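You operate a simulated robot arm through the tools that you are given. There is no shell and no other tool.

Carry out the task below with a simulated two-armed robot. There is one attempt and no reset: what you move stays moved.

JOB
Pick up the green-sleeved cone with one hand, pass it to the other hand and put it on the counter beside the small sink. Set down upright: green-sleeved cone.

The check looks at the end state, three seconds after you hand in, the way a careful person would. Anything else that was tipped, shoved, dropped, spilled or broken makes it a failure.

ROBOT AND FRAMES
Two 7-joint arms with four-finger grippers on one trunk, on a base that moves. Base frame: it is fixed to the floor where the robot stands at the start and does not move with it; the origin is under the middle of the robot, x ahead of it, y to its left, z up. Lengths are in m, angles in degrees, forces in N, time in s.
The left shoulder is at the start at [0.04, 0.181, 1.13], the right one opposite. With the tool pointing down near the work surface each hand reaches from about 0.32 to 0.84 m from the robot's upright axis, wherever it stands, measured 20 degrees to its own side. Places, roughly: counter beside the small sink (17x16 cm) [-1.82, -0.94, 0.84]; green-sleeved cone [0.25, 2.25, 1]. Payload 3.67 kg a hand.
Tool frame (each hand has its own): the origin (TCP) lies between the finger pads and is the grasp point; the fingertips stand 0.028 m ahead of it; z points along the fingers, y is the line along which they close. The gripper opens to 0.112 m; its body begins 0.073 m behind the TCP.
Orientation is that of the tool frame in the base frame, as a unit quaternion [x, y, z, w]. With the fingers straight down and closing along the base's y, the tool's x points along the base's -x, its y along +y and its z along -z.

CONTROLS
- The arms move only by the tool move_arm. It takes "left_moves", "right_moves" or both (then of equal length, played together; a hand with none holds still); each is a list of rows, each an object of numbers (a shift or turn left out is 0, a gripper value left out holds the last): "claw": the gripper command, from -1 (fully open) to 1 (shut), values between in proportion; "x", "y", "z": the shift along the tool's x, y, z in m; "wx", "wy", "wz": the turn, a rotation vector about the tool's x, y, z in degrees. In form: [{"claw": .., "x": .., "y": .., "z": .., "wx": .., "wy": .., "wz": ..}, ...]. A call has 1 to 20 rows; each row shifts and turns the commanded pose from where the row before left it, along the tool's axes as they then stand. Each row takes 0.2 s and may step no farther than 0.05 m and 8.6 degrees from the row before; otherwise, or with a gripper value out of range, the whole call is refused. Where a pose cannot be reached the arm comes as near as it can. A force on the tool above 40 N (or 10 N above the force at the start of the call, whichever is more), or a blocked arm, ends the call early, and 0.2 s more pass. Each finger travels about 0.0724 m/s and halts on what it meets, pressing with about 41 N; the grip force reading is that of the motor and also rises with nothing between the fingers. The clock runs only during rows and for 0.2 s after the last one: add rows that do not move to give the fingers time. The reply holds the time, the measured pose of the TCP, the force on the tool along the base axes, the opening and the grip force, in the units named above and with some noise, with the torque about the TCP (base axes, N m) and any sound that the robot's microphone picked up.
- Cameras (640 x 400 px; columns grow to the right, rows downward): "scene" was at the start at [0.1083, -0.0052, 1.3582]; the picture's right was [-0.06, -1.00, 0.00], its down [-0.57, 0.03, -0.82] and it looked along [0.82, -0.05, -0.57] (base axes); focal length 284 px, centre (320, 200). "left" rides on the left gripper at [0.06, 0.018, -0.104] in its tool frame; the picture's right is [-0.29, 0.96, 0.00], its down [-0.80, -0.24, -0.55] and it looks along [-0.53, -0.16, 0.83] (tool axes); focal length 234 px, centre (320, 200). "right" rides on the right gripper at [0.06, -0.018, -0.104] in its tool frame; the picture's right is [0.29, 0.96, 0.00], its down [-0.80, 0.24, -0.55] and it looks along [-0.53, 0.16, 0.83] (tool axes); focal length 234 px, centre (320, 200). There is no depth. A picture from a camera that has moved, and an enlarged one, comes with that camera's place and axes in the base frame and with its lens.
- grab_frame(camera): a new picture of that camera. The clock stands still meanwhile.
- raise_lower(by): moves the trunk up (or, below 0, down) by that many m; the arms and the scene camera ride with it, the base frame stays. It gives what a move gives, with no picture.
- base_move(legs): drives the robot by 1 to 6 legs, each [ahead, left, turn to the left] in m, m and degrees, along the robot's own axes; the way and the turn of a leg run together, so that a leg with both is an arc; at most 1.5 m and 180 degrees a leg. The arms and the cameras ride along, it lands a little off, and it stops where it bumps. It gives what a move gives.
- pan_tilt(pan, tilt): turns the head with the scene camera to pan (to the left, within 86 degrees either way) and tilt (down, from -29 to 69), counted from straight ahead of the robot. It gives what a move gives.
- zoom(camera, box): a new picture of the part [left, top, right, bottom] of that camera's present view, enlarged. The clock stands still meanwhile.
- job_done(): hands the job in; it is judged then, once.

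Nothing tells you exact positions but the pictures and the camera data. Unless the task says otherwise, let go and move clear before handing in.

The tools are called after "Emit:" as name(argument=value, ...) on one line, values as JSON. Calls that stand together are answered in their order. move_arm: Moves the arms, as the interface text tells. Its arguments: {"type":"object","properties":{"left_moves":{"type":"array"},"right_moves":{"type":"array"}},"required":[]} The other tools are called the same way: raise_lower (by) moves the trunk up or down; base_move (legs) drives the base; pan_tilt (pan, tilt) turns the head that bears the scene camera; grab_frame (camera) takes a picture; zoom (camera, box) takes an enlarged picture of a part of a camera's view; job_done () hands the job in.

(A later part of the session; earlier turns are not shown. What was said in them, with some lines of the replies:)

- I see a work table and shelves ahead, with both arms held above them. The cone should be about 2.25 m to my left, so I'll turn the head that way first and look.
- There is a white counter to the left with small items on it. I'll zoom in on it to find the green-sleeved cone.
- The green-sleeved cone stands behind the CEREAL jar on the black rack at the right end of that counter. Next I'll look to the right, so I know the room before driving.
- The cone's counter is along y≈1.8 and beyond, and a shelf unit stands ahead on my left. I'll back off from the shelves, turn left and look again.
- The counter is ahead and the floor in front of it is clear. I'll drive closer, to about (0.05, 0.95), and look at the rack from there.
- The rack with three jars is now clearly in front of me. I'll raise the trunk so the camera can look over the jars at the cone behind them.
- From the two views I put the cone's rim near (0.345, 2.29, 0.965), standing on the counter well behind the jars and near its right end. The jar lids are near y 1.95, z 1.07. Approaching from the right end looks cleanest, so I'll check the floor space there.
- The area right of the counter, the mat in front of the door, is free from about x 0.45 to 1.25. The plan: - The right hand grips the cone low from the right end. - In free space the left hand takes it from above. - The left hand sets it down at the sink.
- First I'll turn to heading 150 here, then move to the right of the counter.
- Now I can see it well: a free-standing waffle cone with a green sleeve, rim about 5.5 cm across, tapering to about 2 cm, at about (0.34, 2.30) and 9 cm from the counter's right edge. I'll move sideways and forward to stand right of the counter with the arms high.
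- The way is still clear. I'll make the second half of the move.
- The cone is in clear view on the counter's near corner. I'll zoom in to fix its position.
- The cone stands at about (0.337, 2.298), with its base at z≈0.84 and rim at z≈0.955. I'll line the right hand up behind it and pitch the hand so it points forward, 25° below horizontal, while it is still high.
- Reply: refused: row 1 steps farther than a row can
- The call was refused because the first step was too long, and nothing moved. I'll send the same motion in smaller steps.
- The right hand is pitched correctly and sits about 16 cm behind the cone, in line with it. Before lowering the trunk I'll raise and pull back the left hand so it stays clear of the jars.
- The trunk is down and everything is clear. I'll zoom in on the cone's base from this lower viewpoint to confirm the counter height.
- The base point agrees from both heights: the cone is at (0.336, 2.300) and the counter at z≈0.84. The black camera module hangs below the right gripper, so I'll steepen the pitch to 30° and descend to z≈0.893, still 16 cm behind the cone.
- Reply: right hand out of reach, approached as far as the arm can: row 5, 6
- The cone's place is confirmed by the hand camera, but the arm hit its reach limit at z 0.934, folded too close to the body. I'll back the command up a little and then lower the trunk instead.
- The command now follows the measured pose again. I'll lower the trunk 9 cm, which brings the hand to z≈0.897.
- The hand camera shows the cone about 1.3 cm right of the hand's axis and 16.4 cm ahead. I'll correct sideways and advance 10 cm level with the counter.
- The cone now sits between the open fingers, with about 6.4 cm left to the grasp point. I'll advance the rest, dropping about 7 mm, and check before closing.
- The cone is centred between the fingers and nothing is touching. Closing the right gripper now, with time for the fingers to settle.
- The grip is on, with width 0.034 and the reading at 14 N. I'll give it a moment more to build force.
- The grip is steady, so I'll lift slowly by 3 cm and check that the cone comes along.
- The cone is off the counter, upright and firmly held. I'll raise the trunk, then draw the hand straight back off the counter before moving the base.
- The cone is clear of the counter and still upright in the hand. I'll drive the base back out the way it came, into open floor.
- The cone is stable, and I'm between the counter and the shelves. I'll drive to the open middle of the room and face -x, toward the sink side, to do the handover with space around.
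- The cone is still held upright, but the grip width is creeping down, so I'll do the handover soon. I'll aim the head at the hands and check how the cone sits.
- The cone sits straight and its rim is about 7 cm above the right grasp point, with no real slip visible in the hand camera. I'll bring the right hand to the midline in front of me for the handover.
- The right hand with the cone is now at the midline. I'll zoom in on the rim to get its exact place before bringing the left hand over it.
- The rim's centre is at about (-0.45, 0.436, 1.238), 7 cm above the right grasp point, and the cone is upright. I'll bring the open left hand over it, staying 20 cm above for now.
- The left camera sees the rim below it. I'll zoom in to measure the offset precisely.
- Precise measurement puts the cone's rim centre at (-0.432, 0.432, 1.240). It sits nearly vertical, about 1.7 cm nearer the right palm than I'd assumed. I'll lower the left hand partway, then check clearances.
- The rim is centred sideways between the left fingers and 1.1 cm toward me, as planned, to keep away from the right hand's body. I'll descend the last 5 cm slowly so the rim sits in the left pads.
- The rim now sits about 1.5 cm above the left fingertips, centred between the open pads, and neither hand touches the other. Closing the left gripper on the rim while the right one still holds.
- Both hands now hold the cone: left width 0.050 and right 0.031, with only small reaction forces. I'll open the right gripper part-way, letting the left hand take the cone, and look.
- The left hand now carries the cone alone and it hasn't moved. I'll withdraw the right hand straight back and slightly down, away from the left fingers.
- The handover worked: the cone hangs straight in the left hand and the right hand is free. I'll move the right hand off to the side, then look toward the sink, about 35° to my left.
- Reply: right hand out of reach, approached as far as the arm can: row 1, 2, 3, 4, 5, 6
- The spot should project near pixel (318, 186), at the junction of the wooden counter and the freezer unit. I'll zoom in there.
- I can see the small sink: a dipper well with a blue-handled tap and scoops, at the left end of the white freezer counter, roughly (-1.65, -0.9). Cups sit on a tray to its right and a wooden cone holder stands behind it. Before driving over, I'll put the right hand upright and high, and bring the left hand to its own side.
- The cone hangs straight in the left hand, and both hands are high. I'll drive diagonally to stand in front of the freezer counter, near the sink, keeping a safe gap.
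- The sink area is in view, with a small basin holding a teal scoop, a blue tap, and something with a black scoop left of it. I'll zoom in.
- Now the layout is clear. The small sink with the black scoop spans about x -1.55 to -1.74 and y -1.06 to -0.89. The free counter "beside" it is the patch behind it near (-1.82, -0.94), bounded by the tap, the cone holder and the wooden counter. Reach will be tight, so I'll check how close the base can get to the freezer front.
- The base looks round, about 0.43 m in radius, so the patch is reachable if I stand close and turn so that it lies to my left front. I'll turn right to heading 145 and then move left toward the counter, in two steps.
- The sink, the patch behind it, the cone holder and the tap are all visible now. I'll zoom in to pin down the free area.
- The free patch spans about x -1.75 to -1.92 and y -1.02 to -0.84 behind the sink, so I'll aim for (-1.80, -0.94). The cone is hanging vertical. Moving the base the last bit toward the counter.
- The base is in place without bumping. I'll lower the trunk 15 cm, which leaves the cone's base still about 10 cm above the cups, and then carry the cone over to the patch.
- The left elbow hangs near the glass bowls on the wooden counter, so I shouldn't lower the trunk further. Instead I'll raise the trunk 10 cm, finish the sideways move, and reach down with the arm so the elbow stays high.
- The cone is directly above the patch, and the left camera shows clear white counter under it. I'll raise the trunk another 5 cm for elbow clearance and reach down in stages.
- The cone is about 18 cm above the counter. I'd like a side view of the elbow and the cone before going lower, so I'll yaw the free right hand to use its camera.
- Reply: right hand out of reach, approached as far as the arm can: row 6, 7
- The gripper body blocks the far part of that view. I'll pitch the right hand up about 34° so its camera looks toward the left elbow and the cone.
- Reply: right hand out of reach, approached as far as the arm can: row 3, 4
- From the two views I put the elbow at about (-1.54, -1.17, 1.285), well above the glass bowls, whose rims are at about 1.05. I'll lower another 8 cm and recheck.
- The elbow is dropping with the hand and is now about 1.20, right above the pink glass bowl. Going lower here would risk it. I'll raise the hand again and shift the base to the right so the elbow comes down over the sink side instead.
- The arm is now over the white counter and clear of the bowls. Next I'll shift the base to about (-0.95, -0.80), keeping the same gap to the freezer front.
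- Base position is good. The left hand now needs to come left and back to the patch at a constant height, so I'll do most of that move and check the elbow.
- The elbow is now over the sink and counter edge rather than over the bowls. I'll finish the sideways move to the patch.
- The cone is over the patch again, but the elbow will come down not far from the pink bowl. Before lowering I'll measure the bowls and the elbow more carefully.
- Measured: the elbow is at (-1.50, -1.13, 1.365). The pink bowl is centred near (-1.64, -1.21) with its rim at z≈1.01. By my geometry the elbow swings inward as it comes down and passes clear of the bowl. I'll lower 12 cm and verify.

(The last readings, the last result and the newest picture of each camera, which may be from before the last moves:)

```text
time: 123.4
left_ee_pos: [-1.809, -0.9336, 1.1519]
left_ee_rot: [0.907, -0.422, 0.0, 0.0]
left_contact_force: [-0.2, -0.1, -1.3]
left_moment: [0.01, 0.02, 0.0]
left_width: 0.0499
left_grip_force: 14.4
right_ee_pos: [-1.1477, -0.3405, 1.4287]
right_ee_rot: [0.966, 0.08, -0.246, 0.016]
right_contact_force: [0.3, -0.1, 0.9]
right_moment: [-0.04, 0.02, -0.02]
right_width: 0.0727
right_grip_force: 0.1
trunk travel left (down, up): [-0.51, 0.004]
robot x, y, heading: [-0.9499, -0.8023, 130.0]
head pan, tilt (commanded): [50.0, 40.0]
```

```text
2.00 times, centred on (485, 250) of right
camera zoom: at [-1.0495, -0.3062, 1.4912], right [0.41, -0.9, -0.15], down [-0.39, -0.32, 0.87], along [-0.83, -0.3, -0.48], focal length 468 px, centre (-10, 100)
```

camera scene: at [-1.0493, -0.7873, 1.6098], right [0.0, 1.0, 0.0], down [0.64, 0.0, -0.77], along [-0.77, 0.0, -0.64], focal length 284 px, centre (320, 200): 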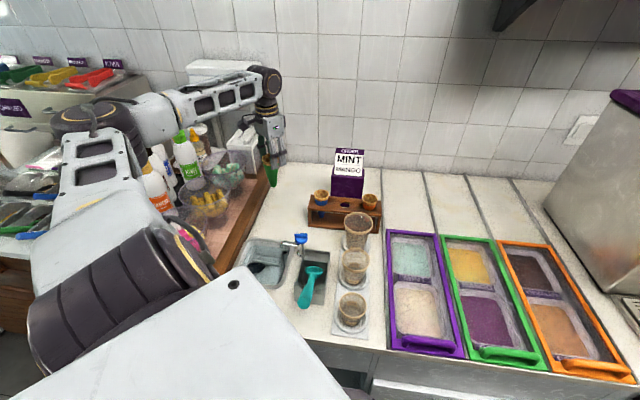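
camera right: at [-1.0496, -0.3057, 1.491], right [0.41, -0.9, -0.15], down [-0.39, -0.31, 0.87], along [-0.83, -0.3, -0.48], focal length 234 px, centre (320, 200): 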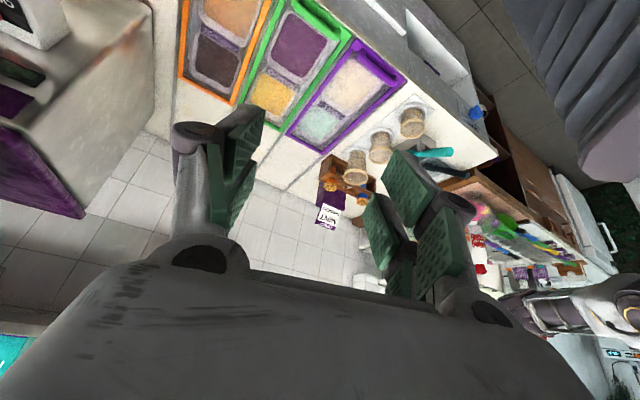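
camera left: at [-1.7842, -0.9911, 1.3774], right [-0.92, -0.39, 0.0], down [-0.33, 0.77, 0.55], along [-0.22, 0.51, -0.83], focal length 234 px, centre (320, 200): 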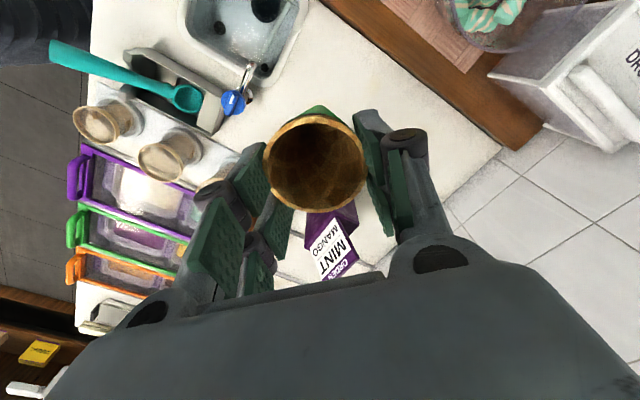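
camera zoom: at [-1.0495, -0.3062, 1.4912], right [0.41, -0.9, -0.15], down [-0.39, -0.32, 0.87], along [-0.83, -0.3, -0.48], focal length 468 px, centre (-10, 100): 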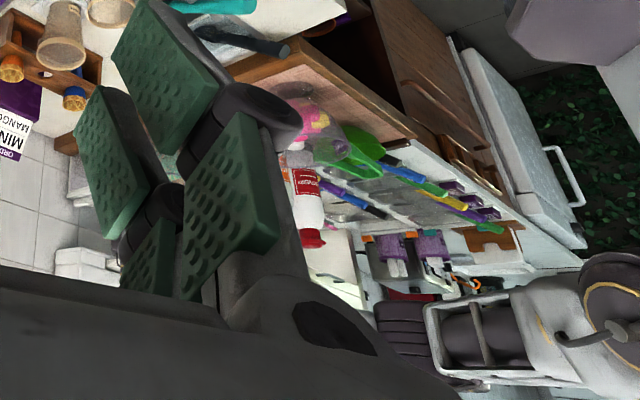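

The elbow stayed high, at z≈1.39, as the hand came down, so there's plenty of clearance over the bowls. Continuing down another 10 cm.

Emit:
move_arm(left_moves=[{"claw": 1, "z": 0.03}, {"z": 0.03}, {"z": 0.03}, {"z": 0.015}, {}])

Emit:
grab_frame(camera="scene")

Emit:
grab_frame(camera="left")

Emit:
zoom(camera="scene", box=[200, 90, 360, 260])

```text
time: 124.6
left_ee_pos: [-1.806, -0.9321, 1.046]
left_ee_rot: [0.906, -0.423, -0.001, 0.0]
left_contact_force: [0.3, -1.2, -0.7]
left_moment: [0.03, 0.0, 0.02]
left_width: 0.0499
left_grip_force: 13.7
right_ee_pos: [-1.1467, -0.3406, 1.4275]
right_ee_rot: [0.966, 0.081, -0.246, 0.016]
right_contact_force: [-0.5, 1.1, -0.8]
right_moment: [0.01, -0.01, 0.0]
right_width: 0.0728
right_grip_force: 0.0
trunk travel left (down, up): [-0.51, 0.004]
robot x, y, heading: [-0.95, -0.8032, 129.8]
head pan, tilt (commanded): [50.0, 40.0]
```

```text
taken
camera scene: at [-1.0491, -0.7872, 1.6098], right [0.0, 1.0, 0.0], down [0.64, 0.0, -0.77], along [-0.77, 0.0, -0.64], focal length 284 px, centre (320, 200)
```

scene: 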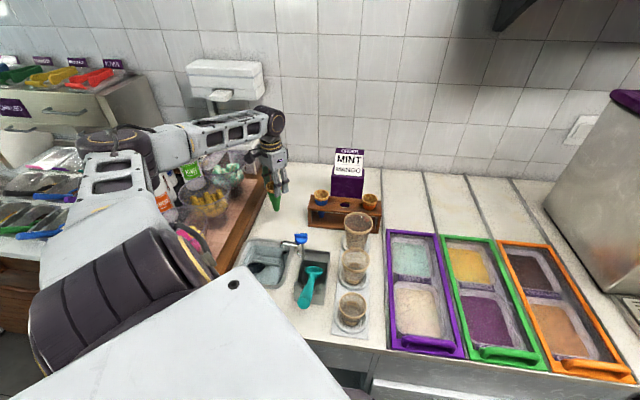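

```text
taken
camera left: at [-1.7827, -0.9908, 1.1507], right [-0.92, -0.4, 0.0], down [-0.33, 0.77, 0.55], along [-0.22, 0.51, -0.83], focal length 234 px, centre (320, 200)
```

left: 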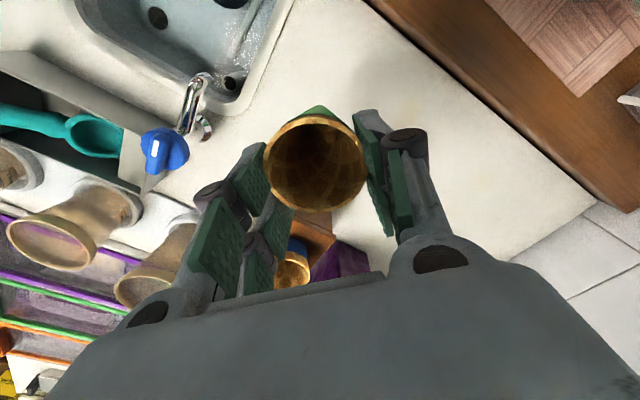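

```text
2.35 times, centred on (280, 175) of scene
camera zoom: at [-1.0491, -0.7872, 1.6098], right [0.0, 1.0, 0.0], down [0.64, 0.0, -0.77], along [-0.77, 0.0, -0.64], focal length 668 px, centre (414, 259)
```

zoom: 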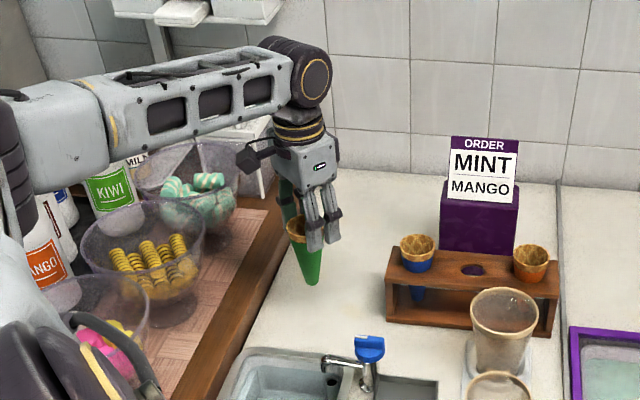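

The forearm is clear of the bowls and the cone's tip is about 8 cm above open counter, with no obstacle in the fingers' opening path. I'll lower to just above the surface.

Emit:
move_arm(left_moves=[{"claw": 1, "z": 0.02}, {"z": 0.02}, {"z": 0.018}, {}])

Emit:
zoom(camera="scene", box=[230, 140, 330, 240])

Emit:
grab_frame(camera="left")

```text
time: 125.6
left_ee_pos: [-1.8073, -0.9346, 0.9896]
left_ee_rot: [0.906, -0.422, 0.001, 0.001]
left_contact_force: [-0.7, 0.2, 0.1]
left_moment: [-0.01, 0.01, 0.02]
left_width: 0.0498
left_grip_force: 14.2
right_ee_pos: [-1.1472, -0.3403, 1.4282]
right_ee_rot: [0.966, 0.08, -0.246, 0.015]
right_contact_force: [-0.2, -0.7, 0.3]
right_moment: [0.0, 0.02, 0.0]
right_width: 0.0728
right_grip_force: 0.1
trunk travel left (down, up): [-0.51, 0.004]
robot x, y, heading: [-0.9523, -0.8011, 130.0]
head pan, tilt (commanded): [50.0, 40.0]
```

```text
4.00 times, centred on (280, 190) of scene
camera zoom: at [-1.0493, -0.7872, 1.6098], right [0.0, 1.0, 0.0], down [0.64, 0.0, -0.77], along [-0.77, 0.0, -0.64], focal length 1135 px, centre (480, 240)
```

zoom: 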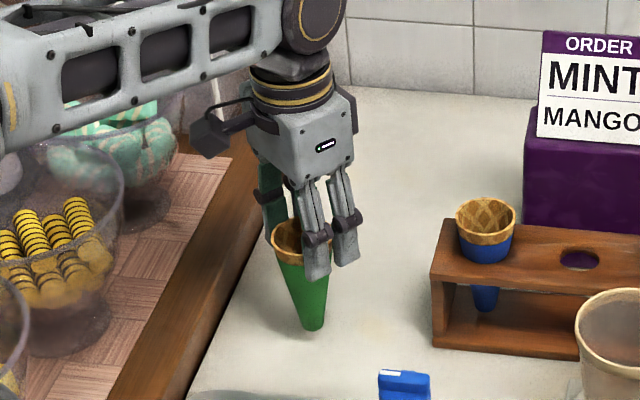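

```text
taken
camera left: at [-1.7841, -0.9911, 1.0927], right [-0.92, -0.39, 0.0], down [-0.33, 0.77, 0.55], along [-0.22, 0.51, -0.83], focal length 234 px, centre (320, 200)
```

left: 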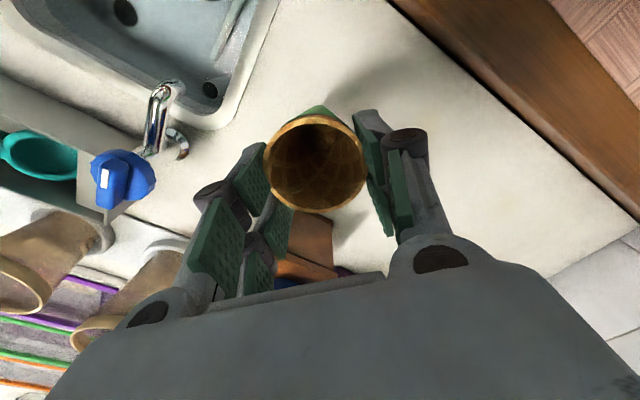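

The tip is now roughly 3 cm above the counter. I'll go down in small steps, watching the force.

Emit:
move_arm(left_moves=[{"claw": 1, "z": 0.006}, {"z": 0.006}, {"z": 0.004}, {}])

Emit:
zoom(camera="scene", box=[250, 170, 310, 230])

```text
time: 126.6
left_ee_pos: [-1.8075, -0.9338, 0.9721]
left_ee_rot: [0.906, -0.422, 0.0, 0.0]
left_contact_force: [0.0, 0.2, 0.1]
left_moment: [0.01, 0.01, 0.0]
left_width: 0.0498
left_grip_force: 13.9
right_ee_pos: [-1.1476, -0.3405, 1.4284]
right_ee_rot: [0.966, 0.081, -0.246, 0.017]
right_contact_force: [0.3, -0.3, -0.4]
right_moment: [-0.03, -0.01, 0.0]
right_width: 0.0726
right_grip_force: 0.1
trunk travel left (down, up): [-0.51, 0.004]
robot x, y, heading: [-0.9513, -0.8024, 130.0]
head pan, tilt (commanded): [50.0, 40.0]
```

```text
6.67 times, centred on (280, 200) of scene
camera zoom: at [-1.0494, -0.7872, 1.6098], right [0.0, 1.0, 0.0], down [0.64, 0.0, -0.77], along [-0.77, 0.0, -0.64], focal length 1891 px, centre (587, 200)
```

zoom: 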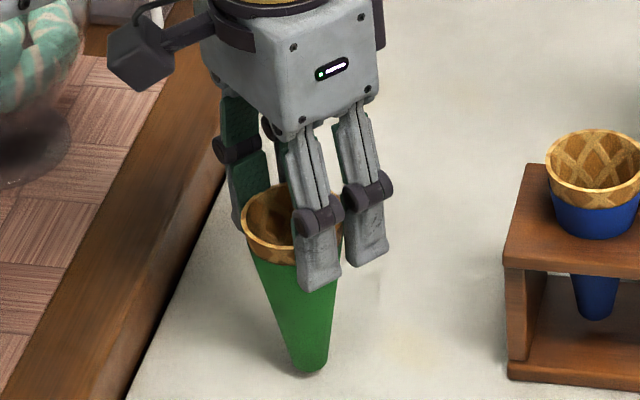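

The cone is vertical and nearly touching, with its shadow closing in on the base. A few more millimetres in small steps.

Emit:
move_arm(left_moves=[{"claw": 1, "z": 0.003}, {"z": 0.003}, {}])

Emit:
zoom(camera="scene", box=[250, 180, 310, 230])

```text
time: 127.4
left_ee_pos: [-1.8079, -0.9341, 0.9673]
left_ee_rot: [0.907, -0.422, 0.0, 0.0]
left_contact_force: [-0.3, 0.1, -0.7]
left_moment: [-0.01, 0.03, 0.02]
left_width: 0.0498
left_grip_force: 13.6
right_ee_pos: [-1.1473, -0.3416, 1.4287]
right_ee_rot: [0.966, 0.08, -0.246, 0.017]
right_contact_force: [-0.1, 1.0, 0.6]
right_moment: [0.0, 0.01, -0.01]
right_width: 0.0727
right_grip_force: 0.0
trunk travel left (down, up): [-0.51, 0.004]
robot x, y, heading: [-0.9503, -0.8048, 129.8]
head pan, tilt (commanded): [50.0, 40.0]
```

```text
8.00 times, centred on (280, 205) of scene
camera zoom: at [-1.0493, -0.7872, 1.6098], right [0.0, 1.0, 0.0], down [0.64, 0.0, -0.77], along [-0.77, 0.0, -0.64], focal length 2270 px, centre (640, 160)
```

zoom: 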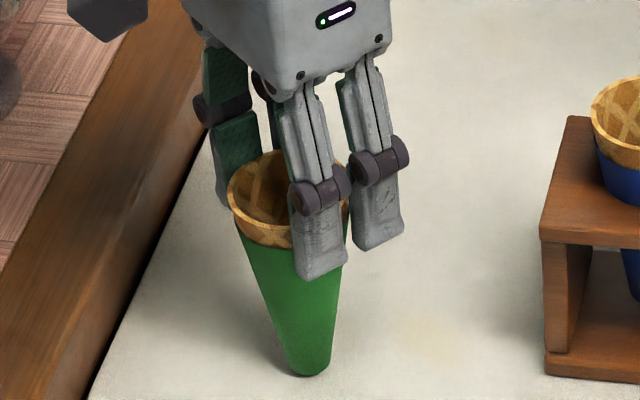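

There's no contact yet, and by the image the gap is about 1 cm. Continuing down in small steps.

Emit:
move_arm(left_moves=[{"claw": 1, "z": 0.003}, {"z": 0.003}, {}])

Emit:
move_arm(left_moves=[{"claw": 1, "z": 0.002}, {"z": 0.002}, {}])

Emit:
zoom(camera="scene", box=[250, 180, 310, 230])

```text
time: 128.2
left_ee_pos: [-1.8069, -0.9328, 0.9625]
left_ee_rot: [0.906, -0.423, -0.001, 0.0]
left_contact_force: [-0.5, 1.1, 11.7]
left_moment: [0.01, 0.04, -0.02]
left_width: 0.0491
left_grip_force: 14.0
right_ee_pos: [-1.1462, -0.3403, 1.4278]
right_ee_rot: [0.965, 0.081, -0.247, 0.017]
right_contact_force: [0.3, 0.6, 0.1]
right_moment: [-0.01, -0.01, 0.01]
right_width: 0.0729
right_grip_force: 0.0
trunk travel left (down, up): [-0.51, 0.004]
robot x, y, heading: [-0.9494, -0.8016, 129.8]
head pan, tilt (commanded): [50.0, 40.0]
```

```text
time: 129.0
left_ee_pos: [-1.807, -0.9329, 0.9585]
left_ee_rot: [0.907, -0.422, -0.001, 0.002]
left_contact_force: [-0.8, -0.5, 10.5]
left_moment: [-0.05, 0.0, 0.0]
left_width: 0.0493
left_grip_force: 14.2
right_ee_pos: [-1.1456, -0.3391, 1.4276]
right_ee_rot: [0.965, 0.081, -0.247, 0.017]
right_contact_force: [-1.0, 0.0, 0.9]
right_moment: [0.0, 0.05, 0.06]
right_width: 0.0729
right_grip_force: 0.0
trunk travel left (down, up): [-0.51, 0.004]
robot x, y, heading: [-0.952, -0.8065, 130.0]
head pan, tilt (commanded): [50.0, 40.0]
```

```text
8.00 times, centred on (280, 205) of scene
camera zoom: at [-1.0475, -0.7869, 1.6099], right [0.0, 1.0, 0.0], down [0.64, 0.0, -0.77], along [-0.77, 0.0, -0.64], focal length 2270 px, centre (640, 160)
```

zoom: 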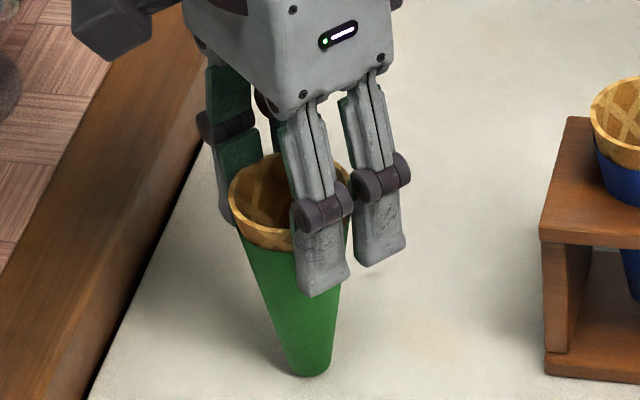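

The cone is seated: the force jumped to about 11 N and the rim slid a few millimetres in the pads. I'll relieve the press slightly before opening.

Emit:
move_arm(left_moves=[{"claw": 1, "z": -0.001}, {}])

```text
time: 129.6
left_ee_pos: [-1.8073, -0.9334, 0.9583]
left_ee_rot: [0.906, -0.423, 0.0, 0.0]
left_contact_force: [0.1, -0.2, 7.9]
left_moment: [-0.04, -0.04, 0.01]
left_width: 0.0494
left_grip_force: 14.6
right_ee_pos: [-1.1454, -0.3408, 1.4295]
right_ee_rot: [0.966, 0.081, -0.246, 0.016]
right_contact_force: [-0.3, 0.1, -0.6]
right_moment: [0.0, 0.0, 0.0]
right_width: 0.073
right_grip_force: 0.0
trunk travel left (down, up): [-0.51, 0.004]
robot x, y, heading: [-0.9539, -0.8024, 129.7]
head pan, tilt (commanded): [50.0, 40.0]
```

Emit:
move_arm(left_moves=[{"claw": 1, "z": -0.001}, {}])

```text
time: 130.2
left_ee_pos: [-1.8072, -0.9332, 0.958]
left_ee_rot: [0.906, -0.422, 0.001, 0.0]
left_contact_force: [0.7, -0.5, 1.3]
left_moment: [-0.04, -0.09, 0.0]
left_width: 0.0494
left_grip_force: 14.3
right_ee_pos: [-1.1464, -0.3388, 1.4271]
right_ee_rot: [0.966, 0.081, -0.246, 0.017]
right_contact_force: [0.0, -0.6, 0.3]
right_moment: [0.02, 0.02, -0.01]
right_width: 0.0728
right_grip_force: 0.0
trunk travel left (down, up): [-0.51, 0.004]
robot x, y, heading: [-0.9517, -0.8014, 129.9]
head pan, tilt (commanded): [50.0, 40.0]
```

The vertical load is nearly zero now. I'll open the left gripper gently in stages, to about 7 cm, enough to clear the rim.

Emit:
move_arm(left_moves=[{"claw": 0.12}, {"claw": 0.08}, {"claw": 0.04}, {"claw": 0.0}, {"claw": -0.06}, {"claw": -0.12}, {"claw": -0.2}, {"claw": -0.25}, {}, {}])

Emit:
zoom(camera="scene", box=[250, 180, 310, 230])

Emit:
grab_frame(camera="left")

```text
time: 132.4
left_ee_pos: [-1.8072, -0.9327, 0.9581]
left_ee_rot: [0.906, -0.422, 0.0, 0.0]
left_contact_force: [0.1, -0.3, 0.5]
left_moment: [0.04, -0.03, 0.02]
left_width: 0.07
left_grip_force: 0.1
right_ee_pos: [-1.1464, -0.3402, 1.4278]
right_ee_rot: [0.966, 0.081, -0.247, 0.017]
right_contact_force: [-1.3, 0.4, 0.2]
right_moment: [0.0, 0.0, 0.03]
right_width: 0.0728
right_grip_force: 0.1
trunk travel left (down, up): [-0.51, 0.004]
robot x, y, heading: [-0.951, -0.8005, 129.8]
head pan, tilt (commanded): [50.0, 40.0]
```

```text
8.00 times, centred on (280, 205) of scene
camera zoom: at [-1.0493, -0.7872, 1.6098], right [0.0, 1.0, 0.0], down [0.64, 0.0, -0.77], along [-0.77, 0.0, -0.64], focal length 2270 px, centre (640, 160)
```

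zoom: 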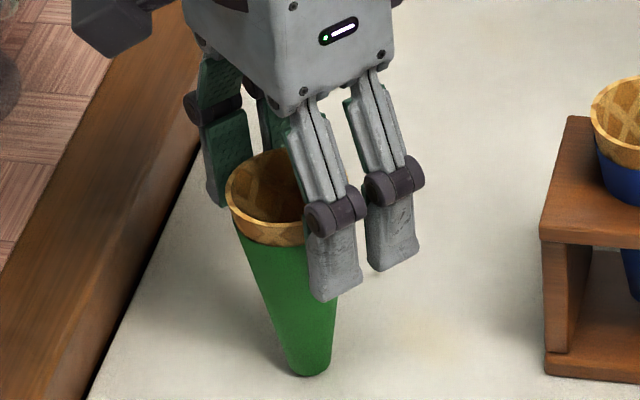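

```text
taken
camera left: at [-1.7843, -0.9908, 1.0631], right [-0.92, -0.39, 0.0], down [-0.33, 0.77, 0.55], along [-0.22, 0.51, -0.83], focal length 234 px, centre (320, 200)
```

left: 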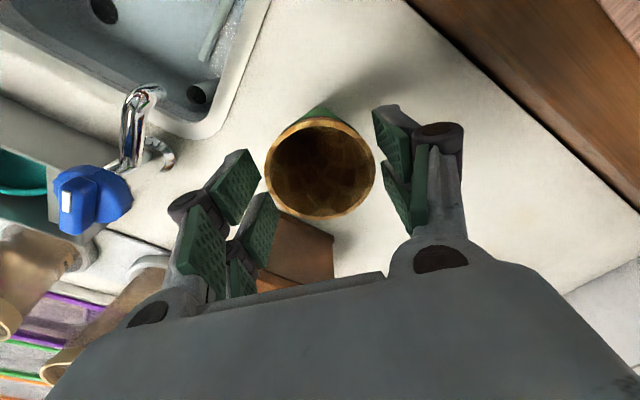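

The cone stands alone on the counter with clear gaps to both fingers. I'll open slightly more and lift the left hand straight up.

Emit:
move_arm(left_moves=[{"claw": -0.4}, {"claw": -0.45}, {}, {"z": -0.01}, {"z": -0.015}, {"z": -0.02}, {"z": -0.02}, {"z": -0.03}, {}])

Emit:
zoom(camera="scene", box=[230, 140, 330, 240])

Emit:
grab_frame(camera="left")

```text
time: 134.4
left_ee_pos: [-1.8079, -0.9336, 1.053]
left_ee_rot: [0.906, -0.423, 0.001, 0.0]
left_contact_force: [0.0, 0.5, -0.8]
left_moment: [0.0, 0.03, 0.02]
left_width: 0.0811
left_grip_force: 0.0
right_ee_pos: [-1.1466, -0.3408, 1.4277]
right_ee_rot: [0.966, 0.081, -0.246, 0.016]
right_contact_force: [-0.6, 1.4, 0.9]
right_moment: [-0.01, 0.02, 0.01]
right_width: 0.073
right_grip_force: 0.1
trunk travel left (down, up): [-0.51, 0.004]
robot x, y, heading: [-0.953, -0.8002, 129.8]
head pan, tilt (commanded): [50.0, 40.0]
```

```text
4.00 times, centred on (280, 190) of scene
camera zoom: at [-1.0495, -0.7872, 1.6097], right [0.0, 1.0, 0.0], down [0.64, 0.0, -0.77], along [-0.77, 0.0, -0.64], focal length 1135 px, centre (480, 240)
```

zoom: 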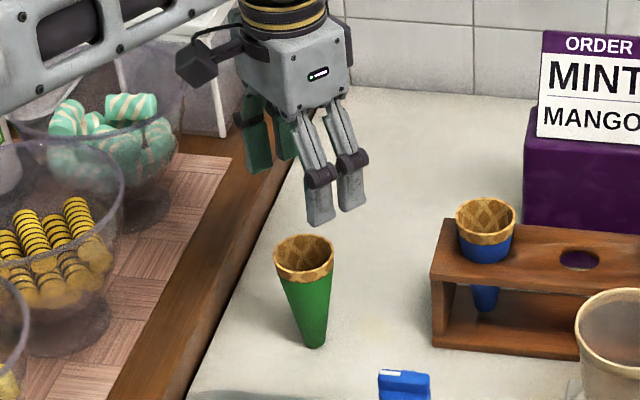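

```text
taken
camera left: at [-1.7841, -0.9908, 1.1574], right [-0.92, -0.39, 0.0], down [-0.33, 0.77, 0.55], along [-0.22, 0.51, -0.83], focal length 234 px, centre (320, 200)
```

left: 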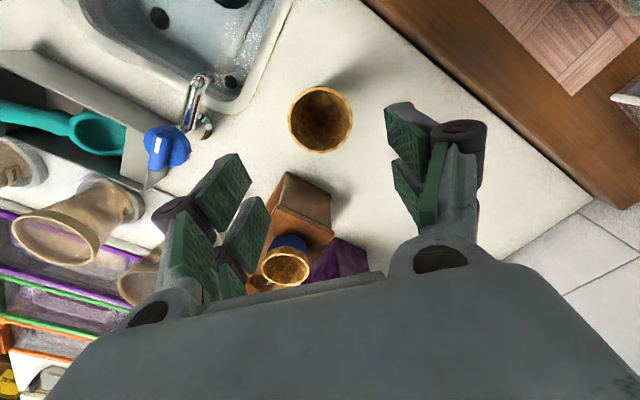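

The cone stands upright on the patch and the hand is free above it. I'll raise the hand well clear and back the base away from the counter.

Emit:
move_arm(left_moves=[{"z": -0.04}, {"z": -0.04}, {"z": -0.04}, {"z": -0.04}, {"z": -0.04}, {"z": -0.02}, {}])

Emit:
base_move(legs=[[-0.19, -0.23, 0]])

Emit:
pan_tilt(pan=55, tilt=30)

Emit:
grab_frame(camera="scene")

```text
time: 136.0
left_ee_pos: [-1.8074, -0.9345, 1.2742]
left_ee_rot: [0.906, -0.423, 0.0, 0.0]
left_contact_force: [0.1, 0.6, 0.6]
left_moment: [0.0, 0.0, -0.02]
left_width: 0.0812
left_grip_force: 0.0
right_ee_pos: [-1.1463, -0.3393, 1.4286]
right_ee_rot: [0.966, 0.08, -0.247, 0.017]
right_contact_force: [-0.3, 0.1, -0.1]
right_moment: [0.01, 0.0, 0.04]
right_width: 0.0725
right_grip_force: 0.0
trunk travel left (down, up): [-0.51, 0.004]
robot x, y, heading: [-0.9496, -0.8008, 129.8]
head pan, tilt (commanded): [50.0, 40.0]
```

```text
time: 138.0
left_ee_pos: [-1.5116, -0.9316, 1.272]
left_ee_rot: [0.906, -0.423, 0.002, 0.0]
left_contact_force: [-0.4, 0.2, -0.6]
left_moment: [-0.01, -0.04, -0.02]
left_width: 0.0813
left_grip_force: 0.0
right_ee_pos: [-0.8526, -0.3392, 1.427]
right_ee_rot: [0.966, 0.082, -0.245, 0.017]
right_contact_force: [-0.1, -0.5, 0.6]
right_moment: [-0.04, -0.02, -0.02]
right_width: 0.0727
right_grip_force: 0.1
trunk travel left (down, up): [-0.51, 0.004]
robot x, y, heading: [-0.6503, -0.8041, 130.1]
head pan, tilt (commanded): [50.0, 40.0]
```

```text
time: 138.7
left_ee_pos: [-1.5101, -0.9321, 1.2734]
left_ee_rot: [0.906, -0.422, 0.0, 0.0]
left_contact_force: [0.5, 0.3, 0.1]
left_moment: [0.02, 0.01, -0.02]
left_width: 0.0814
left_grip_force: 0.0
right_ee_pos: [-0.8509, -0.3388, 1.4286]
right_ee_rot: [0.965, 0.081, -0.247, 0.017]
right_contact_force: [0.0, -0.9, 0.0]
right_moment: [-0.03, 0.0, 0.0]
right_width: 0.0728
right_grip_force: 0.0
trunk travel left (down, up): [-0.51, 0.004]
robot x, y, heading: [-0.6529, -0.8028, 129.8]
head pan, tilt (commanded): [55.0, 30.0]
```

```text
taken
camera scene: at [-0.7575, -0.7939, 1.6251], right [-0.09, 1.0, 0.0], down [0.5, 0.04, -0.87], along [-0.86, -0.07, -0.5], focal length 284 px, centre (320, 200)
```

scene: 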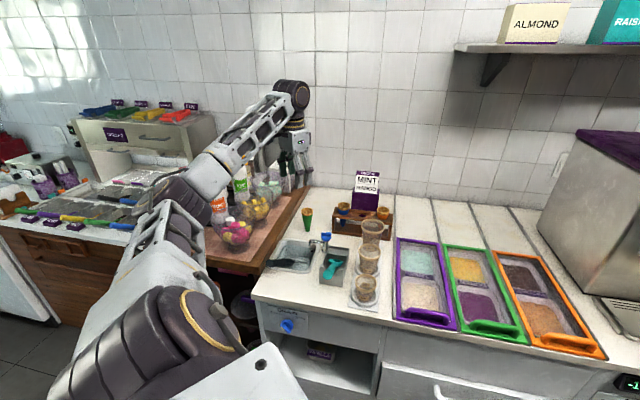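

Emit:
zoom(camera="scene", box=[200, 150, 420, 310])

Emit:
zoom(camera="scene", box=[280, 195, 340, 240])

```text
2.50 times, centred on (310, 230) of scene
camera zoom: at [-0.7575, -0.7939, 1.6251], right [-0.09, 1.0, 0.0], down [0.5, 0.04, -0.87], along [-0.86, -0.07, -0.5], focal length 709 px, centre (345, 125)
```

zoom: 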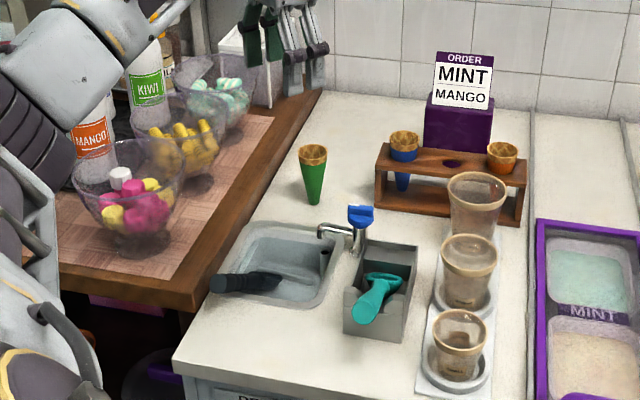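

```text
8.89 times, centred on (310, 218) of scene
camera zoom: at [-0.7575, -0.7939, 1.6251], right [-0.09, 1.0, 0.0], down [0.5, 0.04, -0.87], along [-0.86, -0.07, -0.5], focal length 2522 px, centre (409, 44)
```

zoom: 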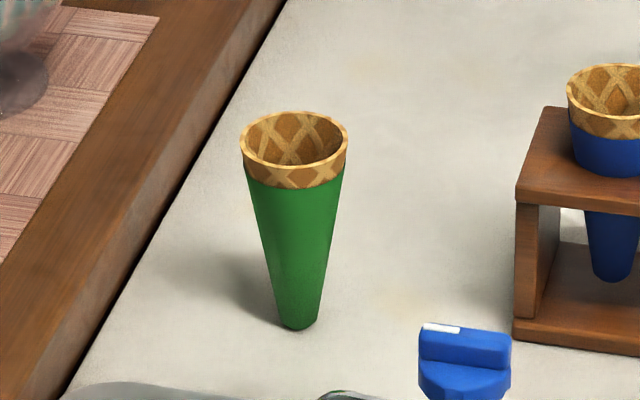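

The green-sleeved cone stands upright on the counter beside the small sink. The sink's scoop, the cups, the cone holder, the bowls and the sign are all undisturbed. Both hands are clear, so I'm handing in.

Emit:
job_done()

```text
The job is handed in.
```

The green-sleeved cone is standing upright on the counter beside the small sink, at about (-1.80, -0.94). That is on the clear patch just behind the basin.

- **Pick-up:** the right hand gripped the cone low and lifted it off the far counter.
- **Handover:** I passed it to the left hand in the open middle of the room. It did not visibly move when the right hand let go.
- **Set-down:** the left hand lowered it until the force showed it was seated, then opened and lifted clear.

In the last pictures of the sink counter, the cups, cone holder, sign, scoops and glass bowls are where they were before. I did not look at the pick-up counter again after leaving it, but nothing was touched there apart from the cone. Both hands are clear, and the job is handed in.
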